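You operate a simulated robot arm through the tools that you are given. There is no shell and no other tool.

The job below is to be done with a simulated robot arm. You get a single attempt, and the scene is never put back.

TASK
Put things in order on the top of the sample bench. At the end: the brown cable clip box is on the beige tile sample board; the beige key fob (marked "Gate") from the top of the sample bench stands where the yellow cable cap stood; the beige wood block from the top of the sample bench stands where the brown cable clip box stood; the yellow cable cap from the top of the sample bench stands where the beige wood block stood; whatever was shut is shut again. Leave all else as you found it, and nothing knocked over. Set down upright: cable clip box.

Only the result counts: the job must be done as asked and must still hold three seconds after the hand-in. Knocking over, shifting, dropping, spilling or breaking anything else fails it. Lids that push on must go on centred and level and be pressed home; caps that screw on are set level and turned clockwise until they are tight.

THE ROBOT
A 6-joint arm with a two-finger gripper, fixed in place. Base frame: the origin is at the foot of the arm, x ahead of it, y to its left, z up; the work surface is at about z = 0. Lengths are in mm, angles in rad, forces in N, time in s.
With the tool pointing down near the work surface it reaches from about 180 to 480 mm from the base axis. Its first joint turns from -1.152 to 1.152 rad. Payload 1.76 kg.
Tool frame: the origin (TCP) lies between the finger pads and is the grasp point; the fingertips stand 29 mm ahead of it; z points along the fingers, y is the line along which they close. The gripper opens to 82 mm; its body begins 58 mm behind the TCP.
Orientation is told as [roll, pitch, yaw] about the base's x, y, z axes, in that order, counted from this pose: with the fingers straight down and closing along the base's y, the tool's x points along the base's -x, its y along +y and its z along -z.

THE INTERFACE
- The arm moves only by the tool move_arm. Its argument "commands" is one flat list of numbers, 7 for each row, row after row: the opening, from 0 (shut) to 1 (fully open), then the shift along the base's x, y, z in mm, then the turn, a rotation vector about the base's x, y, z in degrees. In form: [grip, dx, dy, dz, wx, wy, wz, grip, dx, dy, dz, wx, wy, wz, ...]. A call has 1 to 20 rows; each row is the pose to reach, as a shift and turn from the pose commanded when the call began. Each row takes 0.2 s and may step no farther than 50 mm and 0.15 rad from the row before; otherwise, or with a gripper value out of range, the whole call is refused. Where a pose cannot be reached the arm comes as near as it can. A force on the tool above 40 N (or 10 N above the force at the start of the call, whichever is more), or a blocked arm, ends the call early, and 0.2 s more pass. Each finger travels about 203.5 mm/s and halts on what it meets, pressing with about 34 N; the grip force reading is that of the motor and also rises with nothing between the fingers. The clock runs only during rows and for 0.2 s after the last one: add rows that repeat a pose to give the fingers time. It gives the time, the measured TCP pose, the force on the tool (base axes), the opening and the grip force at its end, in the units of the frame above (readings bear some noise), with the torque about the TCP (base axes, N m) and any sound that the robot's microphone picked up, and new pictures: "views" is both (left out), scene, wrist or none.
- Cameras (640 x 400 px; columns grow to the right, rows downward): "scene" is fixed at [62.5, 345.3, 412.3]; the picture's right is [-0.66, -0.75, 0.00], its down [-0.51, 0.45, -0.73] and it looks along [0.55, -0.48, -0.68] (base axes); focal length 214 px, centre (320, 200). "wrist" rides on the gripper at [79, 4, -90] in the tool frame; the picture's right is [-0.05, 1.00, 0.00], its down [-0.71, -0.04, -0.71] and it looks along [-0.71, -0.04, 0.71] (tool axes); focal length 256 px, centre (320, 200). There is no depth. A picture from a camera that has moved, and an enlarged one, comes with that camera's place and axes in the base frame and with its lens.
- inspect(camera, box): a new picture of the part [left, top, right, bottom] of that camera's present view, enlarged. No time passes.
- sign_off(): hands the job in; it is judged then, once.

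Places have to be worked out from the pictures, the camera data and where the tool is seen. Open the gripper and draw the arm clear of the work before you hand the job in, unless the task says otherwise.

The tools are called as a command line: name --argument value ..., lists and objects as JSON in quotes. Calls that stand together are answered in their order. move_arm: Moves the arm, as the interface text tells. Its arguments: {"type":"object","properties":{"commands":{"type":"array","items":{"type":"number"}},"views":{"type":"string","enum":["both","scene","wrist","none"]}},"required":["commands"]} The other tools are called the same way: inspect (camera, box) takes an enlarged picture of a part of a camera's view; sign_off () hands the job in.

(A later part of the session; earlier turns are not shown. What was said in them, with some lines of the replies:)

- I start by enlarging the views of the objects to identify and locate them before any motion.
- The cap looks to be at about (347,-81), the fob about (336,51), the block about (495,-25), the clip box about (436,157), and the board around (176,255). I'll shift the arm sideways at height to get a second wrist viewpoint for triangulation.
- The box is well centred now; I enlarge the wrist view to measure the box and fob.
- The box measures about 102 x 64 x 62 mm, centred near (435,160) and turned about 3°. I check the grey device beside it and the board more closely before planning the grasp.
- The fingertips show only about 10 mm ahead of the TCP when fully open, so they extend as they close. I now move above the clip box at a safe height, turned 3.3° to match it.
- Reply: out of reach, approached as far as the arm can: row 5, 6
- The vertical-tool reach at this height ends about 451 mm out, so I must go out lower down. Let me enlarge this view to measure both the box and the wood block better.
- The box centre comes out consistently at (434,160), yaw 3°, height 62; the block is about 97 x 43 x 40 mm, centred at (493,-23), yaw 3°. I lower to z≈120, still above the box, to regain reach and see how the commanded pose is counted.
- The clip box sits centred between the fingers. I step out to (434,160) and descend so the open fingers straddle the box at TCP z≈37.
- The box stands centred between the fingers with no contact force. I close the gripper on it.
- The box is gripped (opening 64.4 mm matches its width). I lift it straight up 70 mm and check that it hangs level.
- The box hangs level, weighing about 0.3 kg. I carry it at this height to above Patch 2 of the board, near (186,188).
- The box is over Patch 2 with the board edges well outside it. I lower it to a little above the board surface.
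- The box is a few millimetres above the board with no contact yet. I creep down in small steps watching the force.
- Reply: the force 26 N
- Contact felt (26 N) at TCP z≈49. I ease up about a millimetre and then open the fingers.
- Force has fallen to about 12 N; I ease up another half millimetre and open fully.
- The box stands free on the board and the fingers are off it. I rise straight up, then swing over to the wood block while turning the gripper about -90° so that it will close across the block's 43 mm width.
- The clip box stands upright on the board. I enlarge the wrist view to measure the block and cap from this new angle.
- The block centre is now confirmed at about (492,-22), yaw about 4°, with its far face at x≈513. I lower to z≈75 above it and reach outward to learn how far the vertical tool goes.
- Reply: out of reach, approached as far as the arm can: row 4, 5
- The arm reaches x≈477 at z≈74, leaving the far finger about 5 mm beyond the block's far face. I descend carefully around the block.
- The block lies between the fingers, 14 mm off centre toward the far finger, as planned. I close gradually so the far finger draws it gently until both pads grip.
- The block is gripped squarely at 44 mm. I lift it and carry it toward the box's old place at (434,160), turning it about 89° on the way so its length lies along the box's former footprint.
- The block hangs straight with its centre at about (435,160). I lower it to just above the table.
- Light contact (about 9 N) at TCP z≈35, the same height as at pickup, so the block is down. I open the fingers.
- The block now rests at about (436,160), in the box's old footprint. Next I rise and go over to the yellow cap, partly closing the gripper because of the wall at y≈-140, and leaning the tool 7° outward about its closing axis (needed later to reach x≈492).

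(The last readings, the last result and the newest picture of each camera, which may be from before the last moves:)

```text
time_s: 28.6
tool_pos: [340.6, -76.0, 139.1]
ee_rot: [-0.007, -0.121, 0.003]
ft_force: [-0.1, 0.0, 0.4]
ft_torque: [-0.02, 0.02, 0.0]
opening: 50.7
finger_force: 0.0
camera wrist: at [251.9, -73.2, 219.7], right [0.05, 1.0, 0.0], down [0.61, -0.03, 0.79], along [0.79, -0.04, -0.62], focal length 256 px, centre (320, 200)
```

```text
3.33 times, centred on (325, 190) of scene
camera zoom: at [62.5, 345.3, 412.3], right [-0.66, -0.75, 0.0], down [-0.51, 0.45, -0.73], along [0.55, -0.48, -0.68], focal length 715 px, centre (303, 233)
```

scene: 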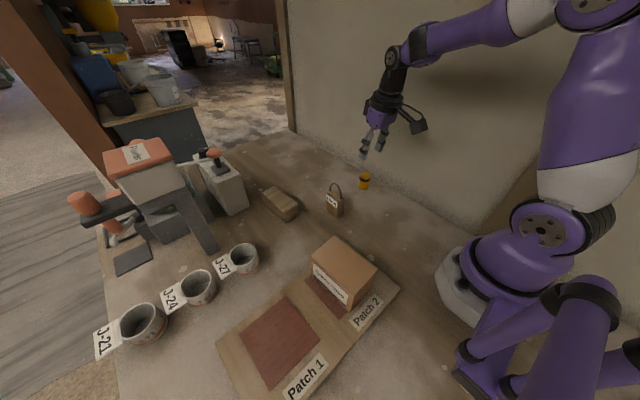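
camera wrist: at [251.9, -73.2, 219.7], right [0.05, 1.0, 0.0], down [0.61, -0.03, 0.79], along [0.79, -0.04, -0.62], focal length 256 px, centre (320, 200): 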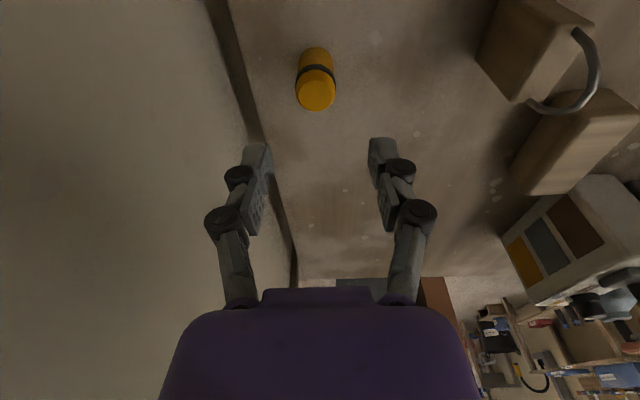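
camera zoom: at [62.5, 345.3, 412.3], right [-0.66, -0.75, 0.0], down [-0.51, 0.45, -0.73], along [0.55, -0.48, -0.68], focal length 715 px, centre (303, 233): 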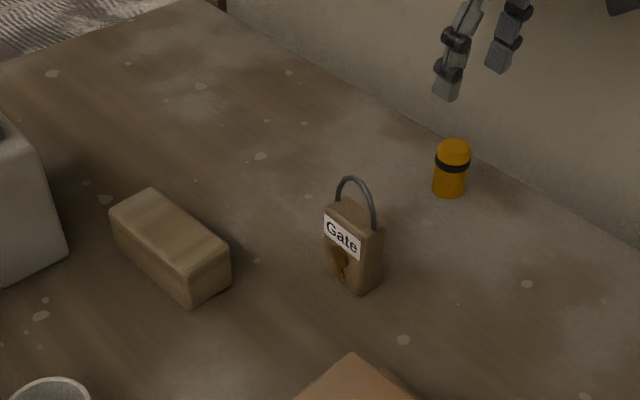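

The cap appears about 28 mm wide and 50 mm tall at (348.5,-81.5), about 3.5 mm to the -y side of the tool axis. I align above it and descend part of the way, then check.

move_arm --commands '[0.62, 8, -3.6, 0, 0, 0, 0, 0.62, 8, -3.6, -25, 0, 0, 0, 0.62, 8, -3.6, -50, 0, 0, 0, 0.62, 8, -3.6, -50, 0, 0, 0]' --views "both"

inspect --camera "wrist" --box '[220, 50, 420, 250]'

```text
time_s: 29.6
tool_pos: [348.7, -81.4, 89.3]
ee_rot: [-0.002, -0.122, 0.003]
ft_force: [-0.2, -0.4, 0.1]
ft_torque: [0.0, 0.02, 0.0]
opening: 50.9
finger_force: 0.0
camera wrist: at [260.3, -78.5, 169.5], right [0.05, 1.0, 0.0], down [0.61, -0.03, 0.79], along [0.79, -0.04, -0.62], focal length 256 px, centre (320, 200)
```

scene: 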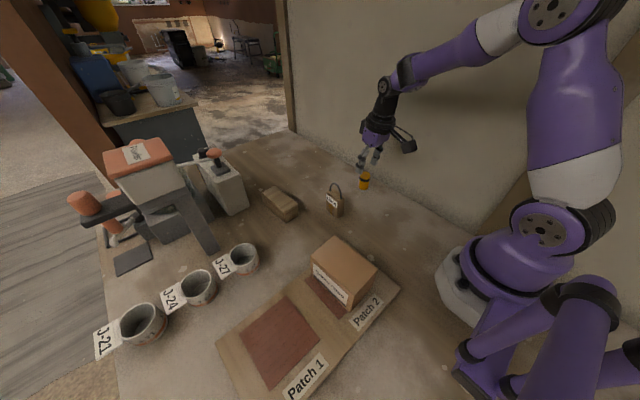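
wrist: 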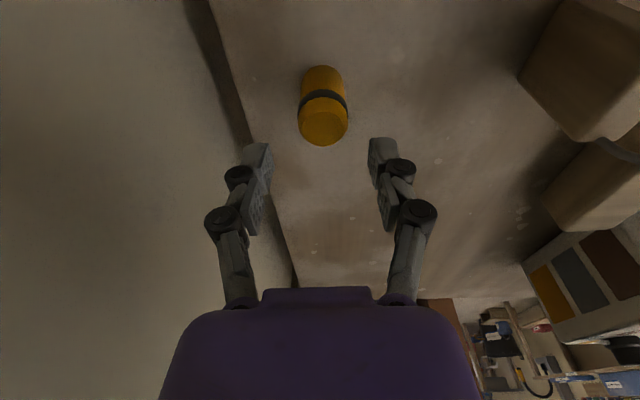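

```text
2.00 times, centred on (320, 150) of wrist
camera zoom: at [260.3, -78.5, 169.5], right [0.05, 1.0, 0.0], down [0.61, -0.03, 0.79], along [0.79, -0.04, -0.62], focal length 512 px, centre (320, 300)
```

zoom: 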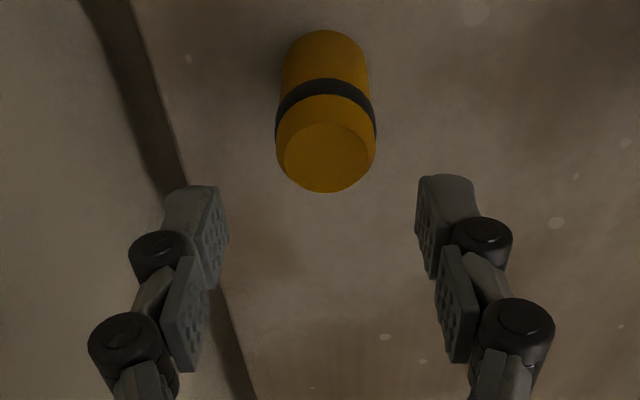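

The cap is now aligned between the fingers, base centre near (349.5,-81). I descend to grasp height.

move_arm --commands '[0.62, 1, 0.4, -20, 0, 0, 0, 0.62, 1, 0.4, -38, 0, 0, 0, 0.62, 1, 0.4, -48, 0, 0, 0, 0.62, 1, 0.4, -52, 0, 0, 0, 0.62, 1, 0.4, -52, 0, 0, 0]' --views "both"

```text
time_s: 30.8
tool_pos: [348.6, -80.8, 36.8]
ee_rot: [-0.002, -0.123, 0.002]
ft_force: [0.2, 0.4, 1.0]
ft_torque: [0.02, 0.0, 0.02]
opening: 50.9
finger_force: 0.1
camera wrist: at [260.1, -77.4, 117.4], right [0.05, 1.0, 0.0], down [0.61, -0.03, 0.79], along [0.79, -0.04, -0.62], focal length 256 px, centre (320, 200)
```

scene: 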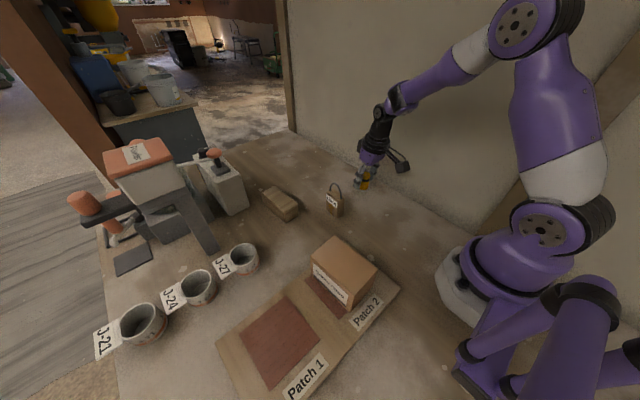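
wrist: 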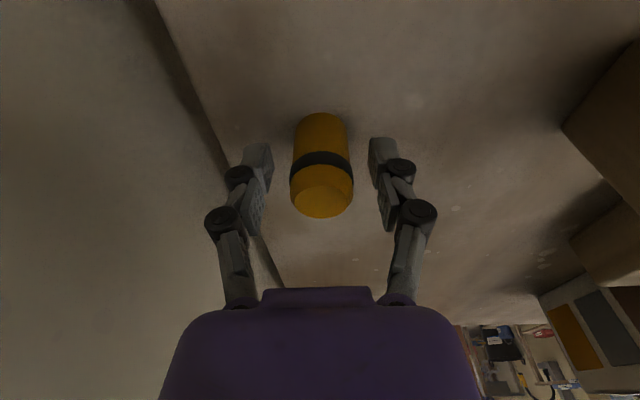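

The cap is centred between the pads at (350,-81). I close onto it gently.

move_arm --commands '[0.54, 0, 0, 0, 0, 0, 0, 0.46, 0, 0, 0, 0, 0, 0, 0.38, 0, 0, 0, 0, 0, 0, 0.3, 0, 0, 0, 0, 0, 0, 0, 0, 0, 0, 0, 0, 0, 0, 0, 0, 0, 0, 0, 0]' --views "both"

```text
time_s: 32.2
tool_pos: [348.6, -80.8, 37.8]
ee_rot: [-0.004, -0.123, 0.001]
ft_force: [-0.9, 0.4, 3.6]
ft_torque: [0.0, 0.02, -0.01]
opening: 29.3
finger_force: 33.9
camera wrist: at [260.2, -77.4, 117.7], right [0.05, 1.0, 0.0], down [0.61, -0.03, 0.79], along [0.79, -0.04, -0.62], focal length 256 px, centre (320, 200)
```

scene: 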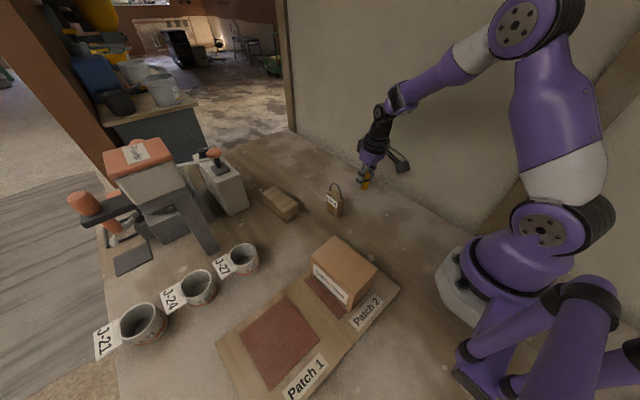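
wrist: 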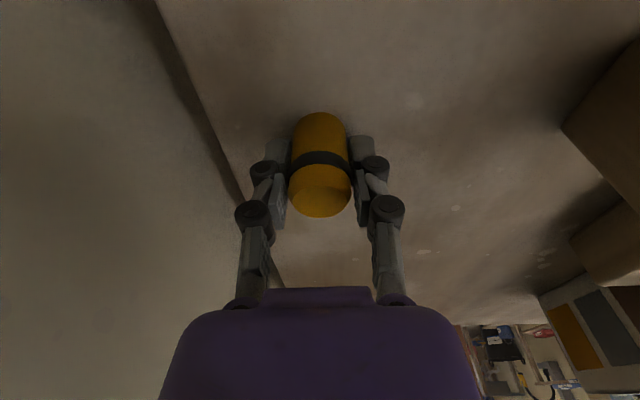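

The cap is held at 29 mm. I lift it 40 mm and carry it, keeping the same lean, toward the block's old centre at about (492,-23).

move_arm --commands '[0, 0, 0, 12, 0, 0, 0, 0, 0, 0, 40, 0, 0, 0, 0, 28, 12, 40, 0, 0, 0, 0, 57, 23, 40, 0, 0, 0, 0, 86, 35, 40, 0, 0, 0, 0, 114, 47, 40, 0, 0, 0, 0, 142, 58, 40, 0, 0, 0, 0, 142, 58, 40, 0, 0, 0]' --views "both"

```text
time_s: 34.0
tool_pos: [491.2, -21.9, 77.5]
ee_rot: [-0.004, -0.12, 0.002]
ft_force: [0.1, -0.3, -0.1]
ft_torque: [-0.02, -0.01, -0.01]
opening: 29.6
finger_force: 34.5
camera wrist: at [402.2, -18.4, 157.6], right [0.05, 1.0, 0.0], down [0.62, -0.03, 0.79], along [0.79, -0.04, -0.62], focal length 256 px, centre (320, 200)
```

scene: 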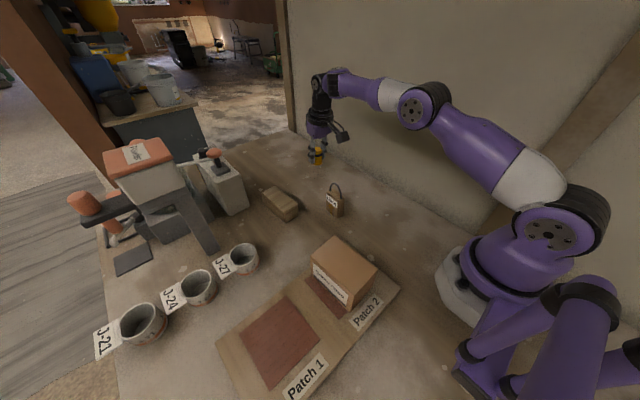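
wrist: 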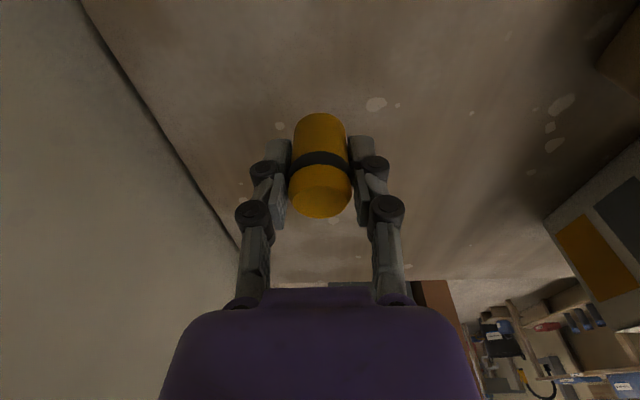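

The cap is over the target at about (492,-22.5) with full reach. I lower it to the table in fine final steps.

move_arm --commands '[0, 0, -0.5, -15, 0, 0, 0, 0, 0, -0.5, -28, 0, 0, 0, 0, 0, -0.5, -35, 0, 0, 0, 0, 0, -0.5, -37.5, 0, 0, 0, 0, 0, -0.5, -39, 0, 0, 0, 0, 0, -0.5, -40, 0, 0, 0]' --views "none"

```text
time_s: 35.4
tool_pos: [492.2, -24.5, 36.6]
ee_rot: [-0.003, -0.122, 0.003]
ft_force: [-1.1, 0.1, 2.1]
ft_torque: [0.03, 0.04, 0.01]
opening: 29.2
finger_force: 33.9
```

Only about 2 N so far, so the cap is at or just off the surface; I lower a touch more to confirm contact.

move_arm --commands '[0, 0, 0, -0.7, 0, 0, 0, 0, 0, 0, -0.7, 0, 0, 0]' --views "none"

```text
time_s: 36.0
tool_pos: [492.4, -23.1, 37.0]
ee_rot: [-0.006, -0.124, 0.002]
ft_force: [-8.8, -1.3, 18.8]
ft_torque: [-0.03, 0.3, 0.0]
opening: 29.2
finger_force: 34.0
```

Contact is clear now (19 N). I ease back up half a millimetre and open the fingers part-way, evenly.

move_arm --commands '[0, 0, 0, 0.5, 0, 0, 0, 0.42, 0, 0, 0.5, 0, 0, 0, 0.55, 0, 0, 0.5, 0, 0, 0, 0.65, 0, 0, 0.5, 0, 0, 0, 0.65, 0, 0, 0.5, 0, 0, 0]' --views "both"

inspect --camera "wrist" --box '[220, 80, 420, 260]'

```text
time_s: 37.2
tool_pos: [491.5, -22.7, 37.2]
ee_rot: [-0.004, -0.124, 0.002]
ft_force: [1.1, 0.1, 0.2]
ft_torque: [0.01, -0.02, -0.03]
opening: 53.2
finger_force: 0.0
camera wrist: at [402.7, -20.2, 117.1], right [0.05, 1.0, 0.0], down [0.61, -0.03, 0.79], along [0.79, -0.04, -0.62], focal length 256 px, centre (320, 200)
```

scene: 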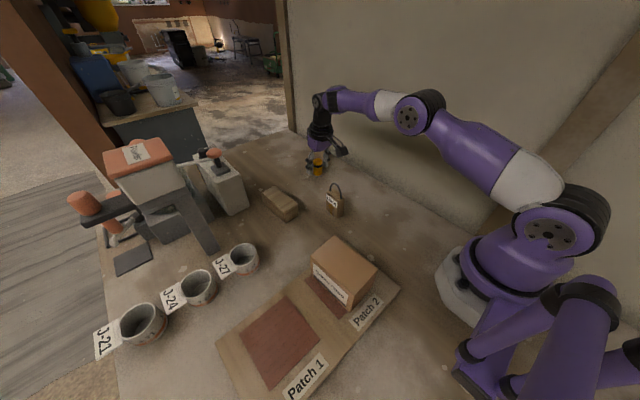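
wrist: 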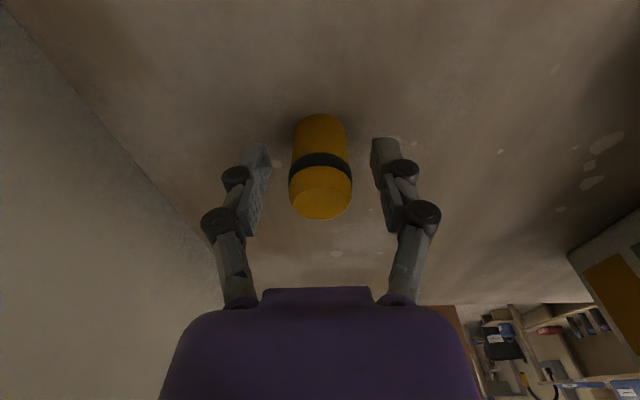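

```text
2.22 times, centred on (320, 170) of wrist
camera zoom: at [402.7, -20.2, 117.1], right [0.05, 1.0, 0.0], down [0.61, -0.03, 0.79], along [0.79, -0.04, -0.62], focal length 569 px, centre (320, 267)
```

zoom: 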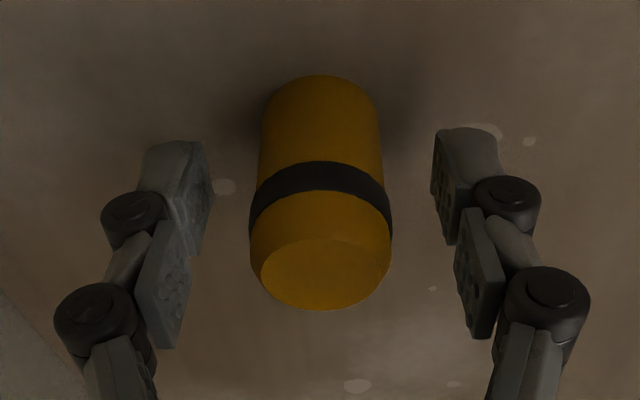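

The cap stands upright, centred at about (492,-23). I rise clear of it and move back over toward the key fob, levelling the tool, to measure the fob closely.

move_arm --commands '[0.65, 0, 0, 20, 0, 0, 0, 0.65, 0, 0, 50, 0, 0, 0, 0.65, -30, 13.5, 65.5, 0, 1.2, 0, 0.65, -60, 27, 81, 0, 2.4, 0, 0.65, -90, 40.5, 96.5, 0, 3.6, 0, 0.65, -120, 54, 112, 0, 4.8, 0, 0.65, -151, 67.5, 128, 0, 6, 0, 0.65, -181, 81, 143, 0, 7, 0, 0.65, -181, 81, 143, 0, 7, 0]' --views "both"

inspect --camera "wrist" --box '[240, 0, 440, 160]'

inspect --camera "scene" --box '[300, 160, 390, 230]'

```text
time_s: 39.2
tool_pos: [309.8, 58.7, 180.6]
ee_rot: [-0.002, -0.001, 0.0]
ft_force: [0.3, 0.3, 0.0]
ft_torque: [-0.02, 0.02, 0.02]
opening: 53.6
finger_force: 0.1
camera wrist: at [230.9, 63.0, 271.4], right [0.05, 1.0, 0.0], down [0.71, -0.03, 0.71], along [0.71, -0.04, -0.71], focal length 256 px, centre (320, 200)
```

scene: 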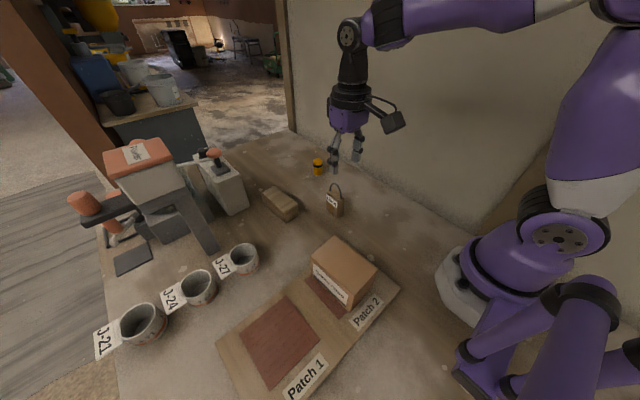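
wrist: 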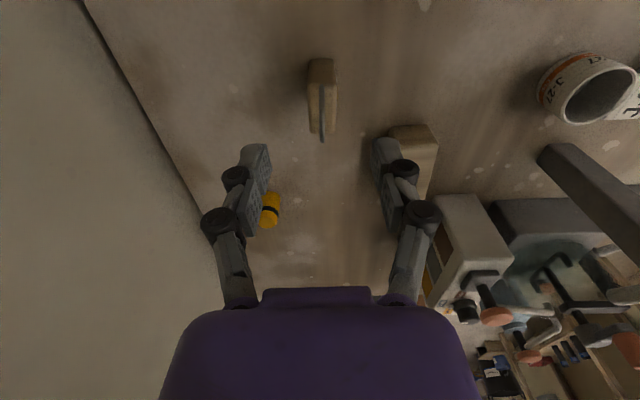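

```text
2.50 times, centred on (340, 80) of wrist
camera zoom: at [230.9, 63.0, 271.4], right [0.05, 1.0, 0.0], down [0.71, -0.03, 0.71], along [0.71, -0.04, -0.71], focal length 640 px, centre (270, 500)
```

zoom: 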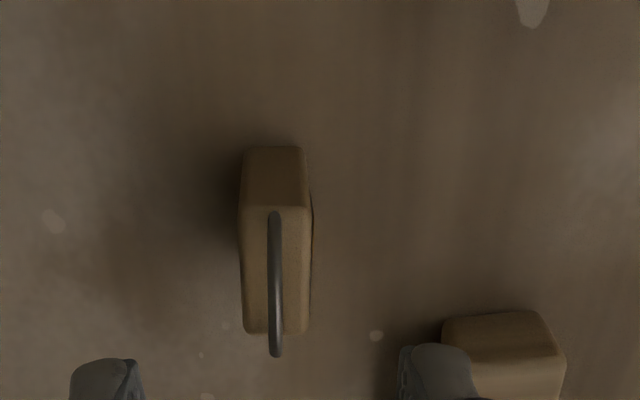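

```text
5.71 times, centred on (345, 195) of scene
camera zoom: at [62.4, 345.3, 412.3], right [-0.66, -0.75, 0.0], down [-0.51, 0.45, -0.73], along [0.55, -0.48, -0.68], focal length 1226 px, centre (177, 229)
```

zoom: 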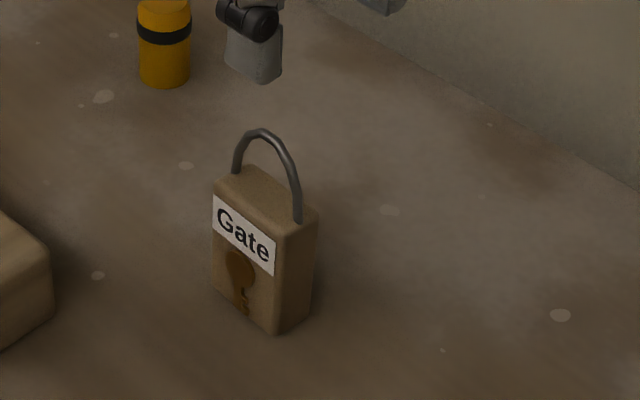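

The fob measures about 45 x 23.5 x 61 mm at (332,59.5), turned about -2.5°, with its ring reaching z≈98. I move over it and descend part way for an alignment check; the gripper body will stay above the ring.

move_arm --commands '[0.65, 22, 0.8, 0, 0, 0, -2.5, 0.65, 22, 0.8, -40, 0, 0, -2.5, 0.65, 22, 0.8, -75, 0, 0, -2.5, 0.65, 22, 0.8, -75, 0, 0, -2.5]' --views "both"

inspect --camera "wrist" --box '[220, 50, 420, 250]'

```text
time_s: 40.2
tool_pos: [333.0, 57.2, 106.3]
ee_rot: [-0.003, -0.001, -0.042]
ft_force: [0.5, 1.6, -0.4]
ft_torque: [-0.02, 0.02, 0.02]
opening: 53.3
finger_force: 0.1
camera wrist: at [254.5, 64.3, 196.0], right [0.1, 1.0, 0.0], down [0.7, -0.06, 0.71], along [0.7, -0.07, -0.71], focal length 256 px, centre (320, 200)
```

scene: 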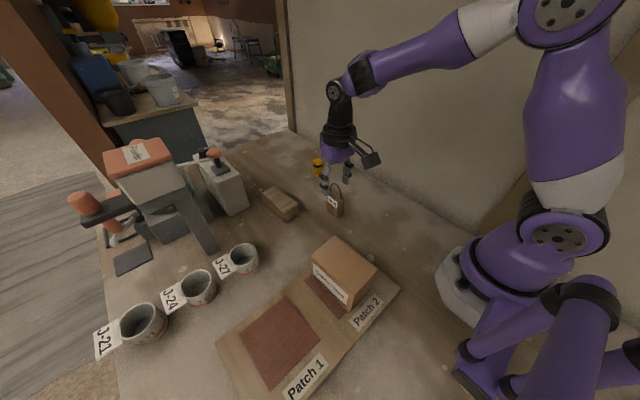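
wrist: 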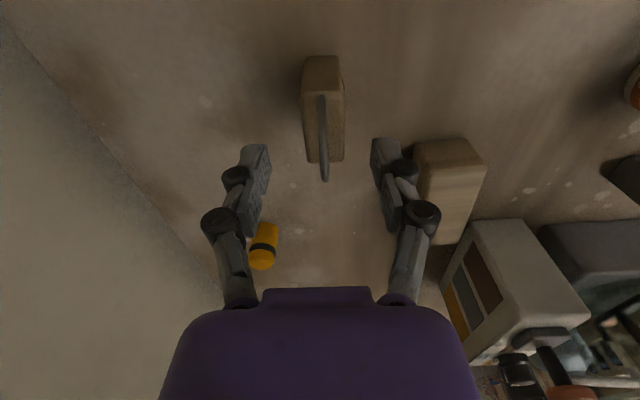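

```text
2.00 times, centred on (320, 150) of wrist
camera zoom: at [254.5, 64.3, 196.0], right [0.1, 1.0, 0.0], down [0.7, -0.06, 0.71], along [0.7, -0.07, -0.71], focal length 512 px, centre (320, 300)
```

zoom: 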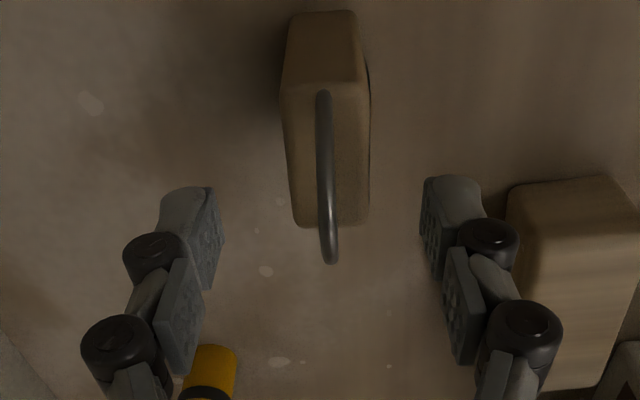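

The fob is parallel to the pads but sits 2.4 mm to the +y side. I correct that and descend to TCP z≈54.

move_arm --commands '[0.65, -0.8, 2.4, 0, 0, 0, 0, 0.65, -0.8, 2.4, -20, 0, 0, 0, 0.65, -0.8, 2.4, -40, 0, 0, 0, 0.65, -0.8, 2.4, -52, 0, 0, 0, 0.65, -0.8, 2.4, -52, 0, 0, 0]' --views "both"

inspect --camera "wrist" --box '[220, 50, 420, 250]'

inspect --camera "scene" --box '[290, 130, 400, 230]'

```text
time_s: 41.4
tool_pos: [331.8, 59.5, 54.2]
ee_rot: [-0.004, -0.001, -0.041]
ft_force: [0.2, 1.2, 0.2]
ft_torque: [0.0, -0.02, 0.02]
opening: 53.3
finger_force: 0.1
camera wrist: at [253.2, 66.7, 144.1], right [0.1, 1.0, 0.0], down [0.7, -0.06, 0.71], along [0.7, -0.07, -0.71], focal length 256 px, centre (320, 200)
```

scene: 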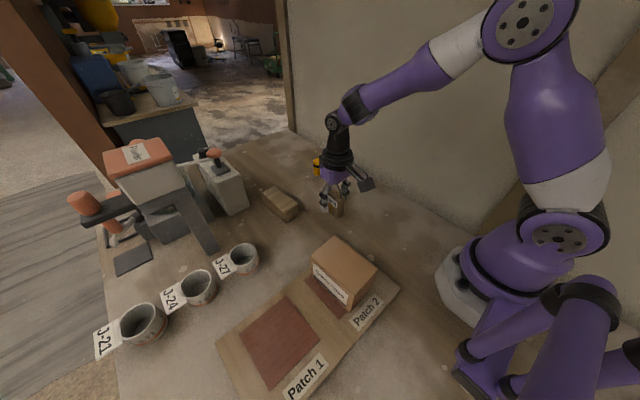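
wrist: 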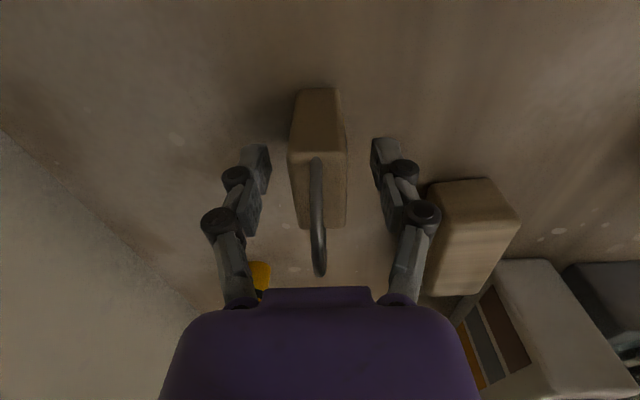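

```text
2.00 times, centred on (320, 150) of wrist
camera zoom: at [253.2, 66.7, 144.1], right [0.1, 1.0, 0.0], down [0.7, -0.06, 0.71], along [0.7, -0.07, -0.71], focal length 512 px, centre (320, 300)
```

zoom: 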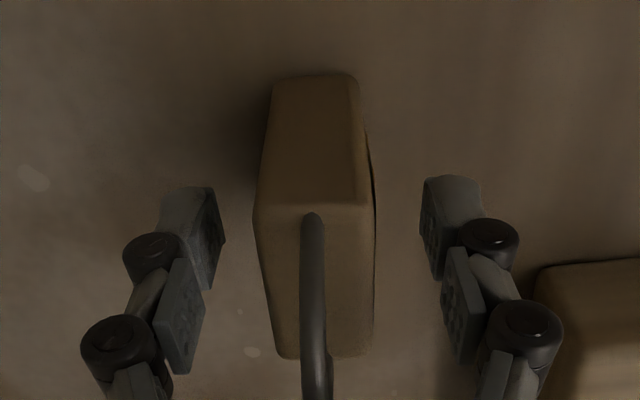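

```text
4.00 times, centred on (345, 180) of scene
camera zoom: at [62.5, 345.3, 412.3], right [-0.66, -0.75, 0.0], down [-0.51, 0.45, -0.73], along [0.55, -0.48, -0.68], focal length 858 px, centre (220, 280)
```

zoom: 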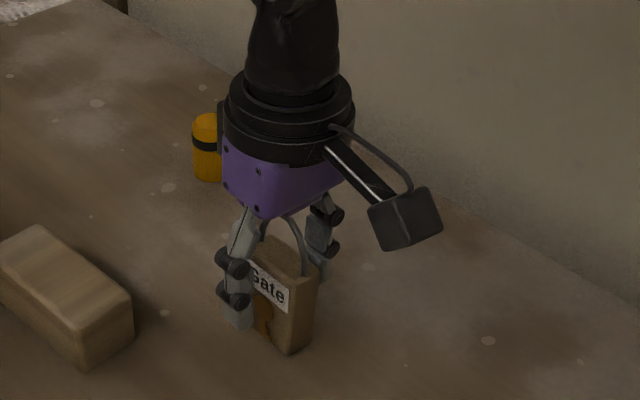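

The fob stands centred between the fingers, and the ring clears the gripper body. I close gently on its sides.

move_arm --commands '[0.55, 0, 0, 0, 0, 0, 0, 0.47, 0, 0, 0, 0, 0, 0, 0.4, 0, 0, 0, 0, 0, 0, 0.34, 0, 0, 0, 0, 0, 0, 0.28, 0, 0, 0, 0, 0, 0, 0, 0, 0, 0, 0, 0, 0, 0, 0, 0, 0, 0, 0, 0]' --views "both"

inspect --camera "wrist" --box '[220, 50, 420, 250]'

inspect --camera "scene" --box '[290, 130, 400, 230]'

```text
time_s: 43.0
tool_pos: [330.5, 60.1, 55.6]
ee_rot: [-0.004, 0.001, -0.041]
ft_force: [-1.0, 0.6, 1.5]
ft_torque: [0.02, 0.0, 0.01]
opening: 22.8
finger_force: 34.2
camera wrist: at [253.2, 66.7, 144.3], right [0.1, 1.0, 0.0], down [0.7, -0.06, 0.71], along [0.7, -0.07, -0.71], focal length 256 px, centre (320, 200)
```

scene: 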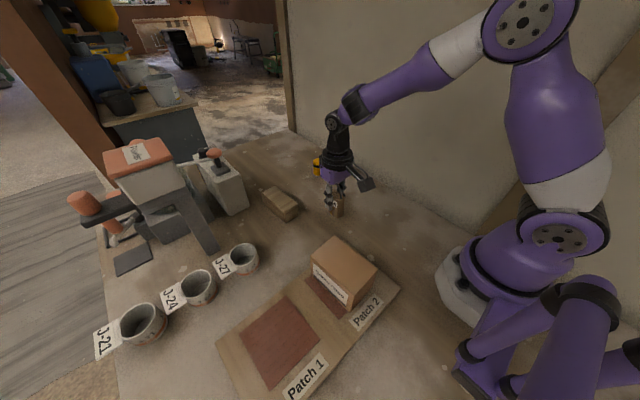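
wrist: 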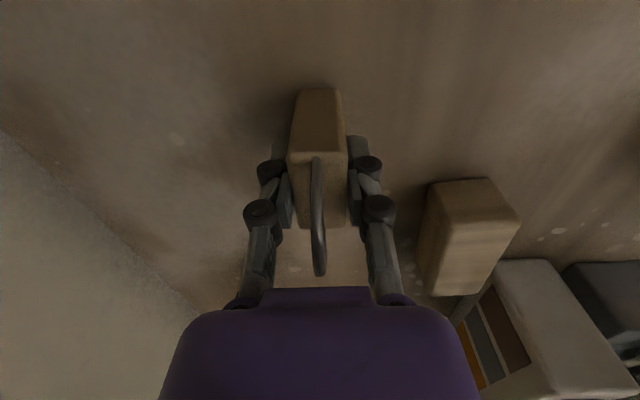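

```text
2.00 times, centred on (320, 150) of wrist
camera zoom: at [253.2, 66.7, 144.3], right [0.1, 1.0, 0.0], down [0.7, -0.06, 0.71], along [0.7, -0.07, -0.71], focal length 512 px, centre (320, 300)
```

zoom: 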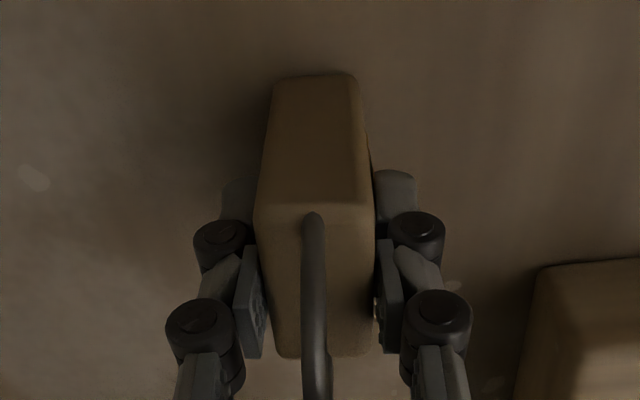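

```text
4.00 times, centred on (345, 180) of scene
camera zoom: at [62.5, 345.3, 412.3], right [-0.66, -0.75, 0.0], down [-0.51, 0.45, -0.73], along [0.55, -0.48, -0.68], focal length 858 px, centre (220, 280)
```

zoom: 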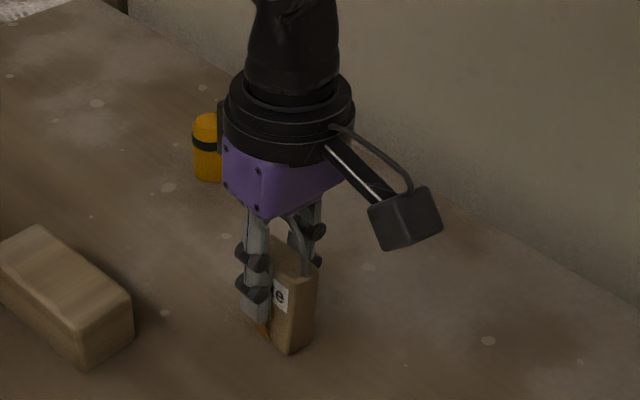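

The fob is held at 22.8 mm. I lift it and carry it at height to the cap's old place at (350,-81).

move_arm --commands '[0, 0, 0, 12, 0, 0, 0, 0, 0, 0, 40, 0, 0, 0, 0, 4.5, -35, 40, 0, 0, 0, 0, 9, -70, 40, 0, 0, 0, 0, 13.5, -105, 40, 0, 0, 0, 0, 18, -140.5, 40, 0, 0, 0, 0, 18, -140.5, 40, 0, 0, 0]' --views "both"

inspect --camera "wrist" --box '[220, 50, 420, 250]'

```text
time_s: 44.6
tool_pos: [348.7, -80.4, 94.6]
ee_rot: [-0.005, -0.001, -0.042]
ft_force: [-0.4, -0.2, -0.9]
ft_torque: [0.0, -0.04, -0.03]
opening: 22.9
finger_force: 33.9
camera wrist: at [271.3, -74.6, 184.5], right [0.1, 1.0, 0.0], down [0.7, -0.06, 0.71], along [0.7, -0.07, -0.71], focal length 256 px, centre (320, 200)
```

scene: 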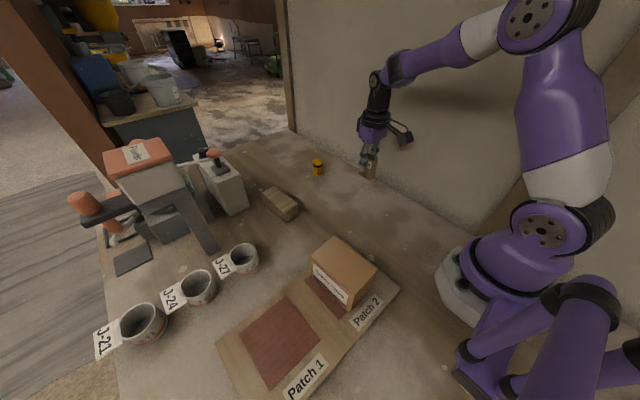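
wrist: 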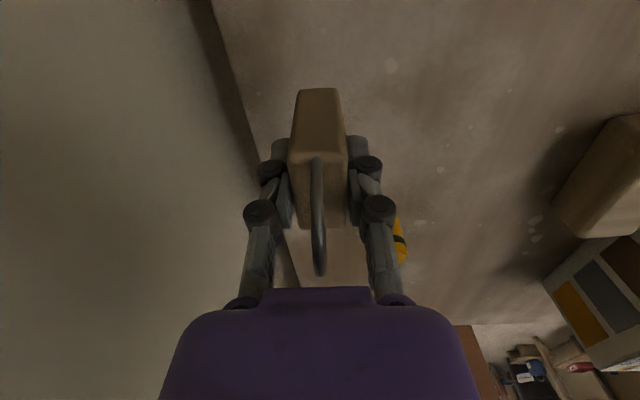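

```text
2.00 times, centred on (320, 150) of wrist
camera zoom: at [271.3, -74.6, 184.5], right [0.1, 1.0, 0.0], down [0.7, -0.06, 0.71], along [0.7, -0.07, -0.71], focal length 512 px, centre (320, 300)
```

zoom: 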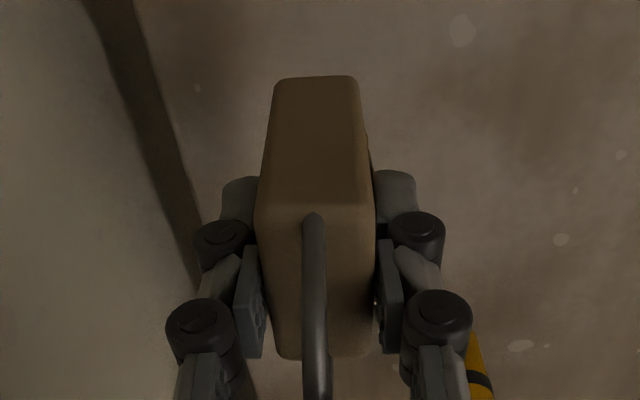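

The fob hangs upright over (350,-81). I lower it in decreasing steps to the table.

move_arm --commands '[0, 0.5, -0.2, -15, 0, 0, 0, 0, 0.5, -0.2, -28, 0, 0, 0, 0, 0.5, -0.2, -35, 0, 0, 0, 0, 0.5, -0.2, -38, 0, 0, 0, 0, 0.5, -0.2, -39.5, 0, 0, 0, 0, 0.5, -0.2, -40.3, 0, 0, 0]' --views "none"

```text
time_s: 46.0
tool_pos: [349.1, -80.7, 53.3]
ee_rot: [-0.004, 0.0, -0.041]
ft_force: [-7.6, 2.0, 21.0]
ft_torque: [0.15, 0.36, -0.03]
opening: 22.9
finger_force: 34.3
```

Contact is felt (21 N). I ease up half a millimetre and open evenly, only part-way because of the wall.

move_arm --commands '[0, 0, 0, 0.5, 0, 0, 0, 0, 0, 0, 0.5, 0, 0, 0, 0.36, 0, 0, 0.5, 0, 0, 0, 0.48, 0, 0, 0.5, 0, 0, 0, 0.58, 0, 0, 0.5, 0, 0, 0, 0.58, 0, 0, 0.5, 0, 0, 0]' --views "both"

inspect --camera "wrist" --box '[220, 50, 420, 250]'

inspect --camera "scene" --box '[300, 120, 430, 220]'

```text
time_s: 47.4
tool_pos: [349.6, -80.8, 52.4]
ee_rot: [-0.004, 0.001, -0.041]
ft_force: [-0.8, 0.0, 0.1]
ft_torque: [0.0, 0.03, -0.03]
opening: 47.5
finger_force: 0.1
camera wrist: at [271.4, -73.9, 143.9], right [0.1, 1.0, 0.0], down [0.7, -0.06, 0.71], along [0.7, -0.07, -0.71], focal length 256 px, centre (320, 200)
```

scene: 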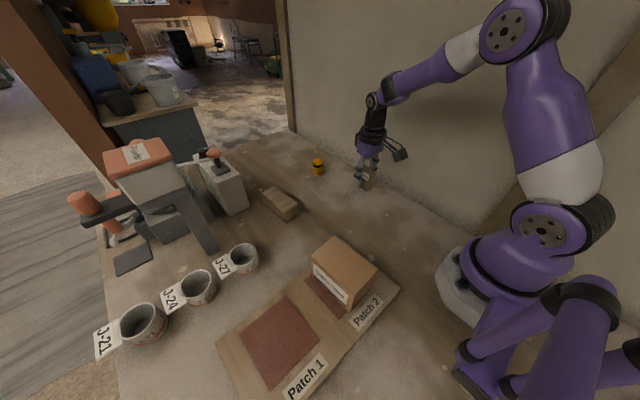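
wrist: 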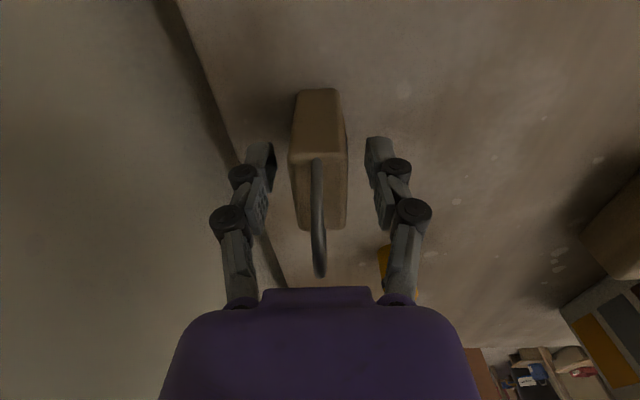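

```text
2.00 times, centred on (320, 150) of wrist
camera zoom: at [271.4, -73.9, 143.9], right [0.1, 1.0, 0.0], down [0.7, -0.06, 0.71], along [0.7, -0.07, -0.71], focal length 512 px, centre (320, 300)
```

zoom: 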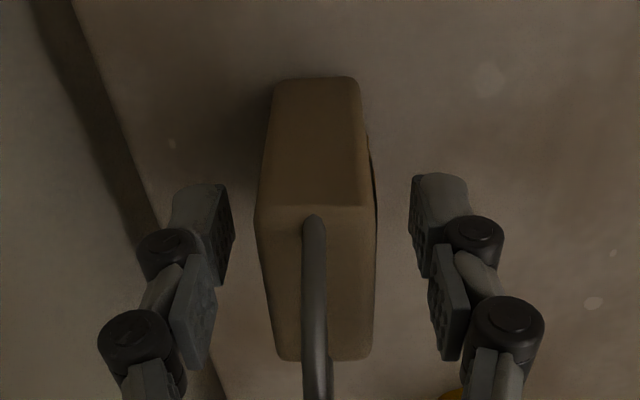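

```text
4.00 times, centred on (365, 170) of scene
camera zoom: at [62.5, 345.3, 412.3], right [-0.66, -0.75, 0.0], down [-0.51, 0.45, -0.73], along [0.55, -0.48, -0.68], focal length 858 px, centre (140, 320)
```

zoom: 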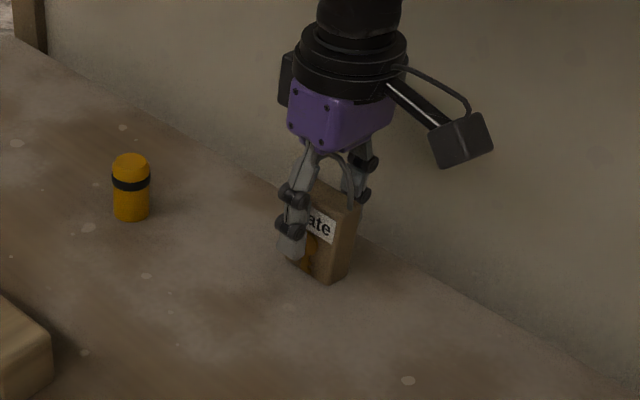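

The fob stands free and upright in the cap's old place. I rise straight up past the ring, then draw back to the starting pose for a final check.

move_arm --commands '[0.58, 0, 0, 15, 0, 0, 0, 0.58, 0, 0, 45, 0, 0, 0, 0.58, 0, 0, 85, 0, 0, 0, 0.58, 0, 0, 125, 0, 0, 0, 0.6, -15, 15, 160, 0, 0, 1, 0.8, -35, 35, 195, 0, 0, 2, 1, -55, 50, 230, 0, 0, 2.4, 1, -55, 50, 230, 0, 0, 2.4]' --views "both"

inspect --camera "scene" --box '[230, 130, 420, 250]'

inspect --camera "wrist" --box '[240, 20, 520, 220]'

inspect --camera "scene" --box '[200, 220, 420, 400]'

```text
time_s: 49.2
tool_pos: [295.5, -31.1, 284.1]
ee_rot: [-0.003, 0.0, 0.0]
ft_force: [0.4, -0.1, 0.4]
ft_torque: [-0.02, 0.02, 0.02]
opening: 81.9
finger_force: 0.1
camera wrist: at [217.4, -27.4, 374.9], right [0.05, 1.0, 0.0], down [0.71, -0.04, 0.71], along [0.71, -0.04, -0.71], focal length 256 px, centre (320, 200)
```

scene: 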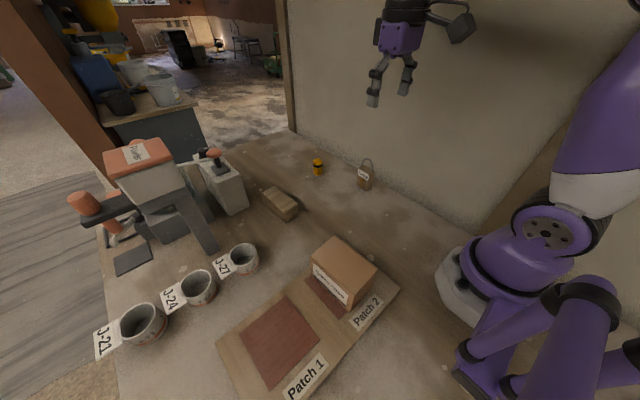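
wrist: 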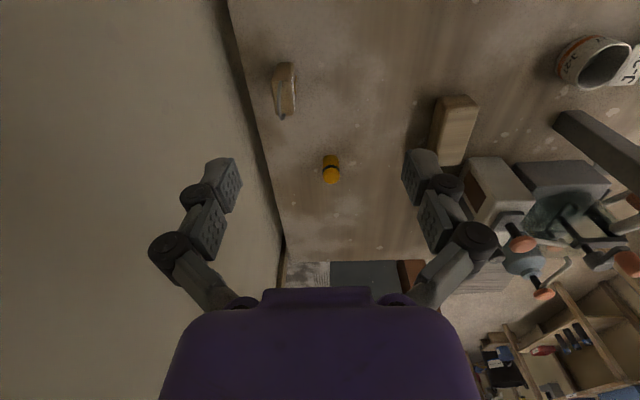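

```text
3.33 times, centred on (325, 190) of scene
camera zoom: at [62.4, 345.3, 412.3], right [-0.66, -0.75, 0.0], down [-0.51, 0.45, -0.73], along [0.55, -0.48, -0.68], focal length 715 px, centre (303, 233)
```

zoom: 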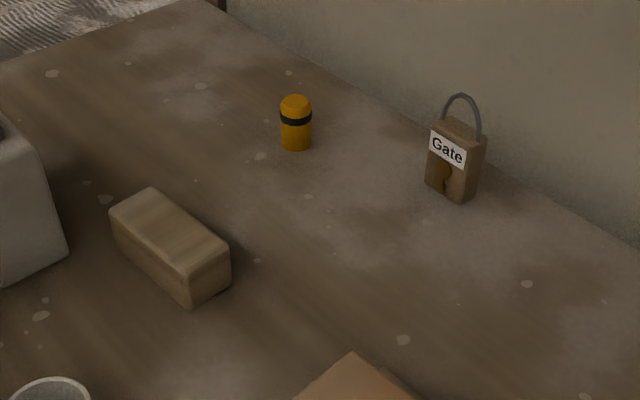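

```text
2.00 times, centred on (380, 120) of wrist
camera zoom: at [217.4, -27.4, 374.9], right [0.05, 1.0, 0.0], down [0.71, -0.04, 0.71], along [0.71, -0.04, -0.71], focal length 512 px, centre (200, 360)
```

zoom: 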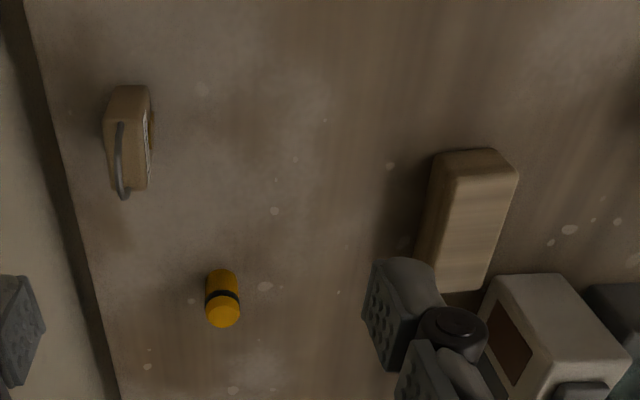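

```text
2.22 times, centred on (310, 310) of scene
camera zoom: at [62.4, 345.3, 412.3], right [-0.66, -0.75, 0.0], down [-0.51, 0.45, -0.73], along [0.55, -0.48, -0.68], focal length 477 px, centre (342, -44)
```

zoom: 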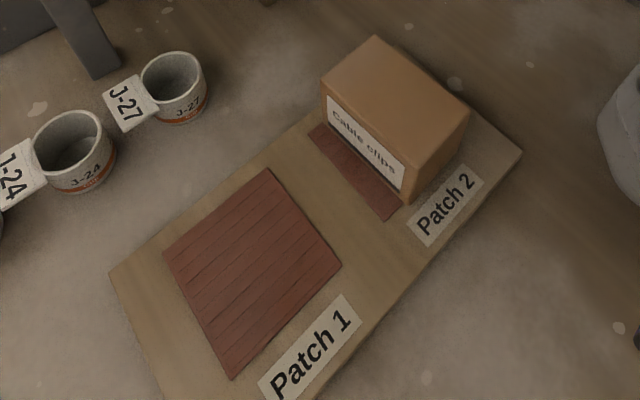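

Final check: the clip box stands upright on the board. The fob stands in the cap's old place, the block in the box's old footprint, and the cap in the block's old place. Nothing else has moved, and the gripper is open with the arm drawn clear, so I hand the job in.

sign_off

```text
The job is handed in.
```

The bench is arranged as asked, and the job is handed in. I placed each object from the camera pictures and touch readings, so positions should be within a few millimetres.

- **Cable clip box:** stands upright on the tile sample board, over the Patch 2 square.
- **Key fob ("Gate"):** stands upright where the yellow cap stood, at about (350, -81) mm.
- **Wood block:** sits where the clip box stood, at about (436, 160) mm. I turned it about 90° so its length lies along the box's old footprint.
- **Cable cap:** stands upright where the wood block stood, at about (492, -23) mm.

I opened nothing, so nothing needed shutting again. In the last pictures nothing else had moved or been knocked over. The gripper is open and the arm is back near its starting pose.
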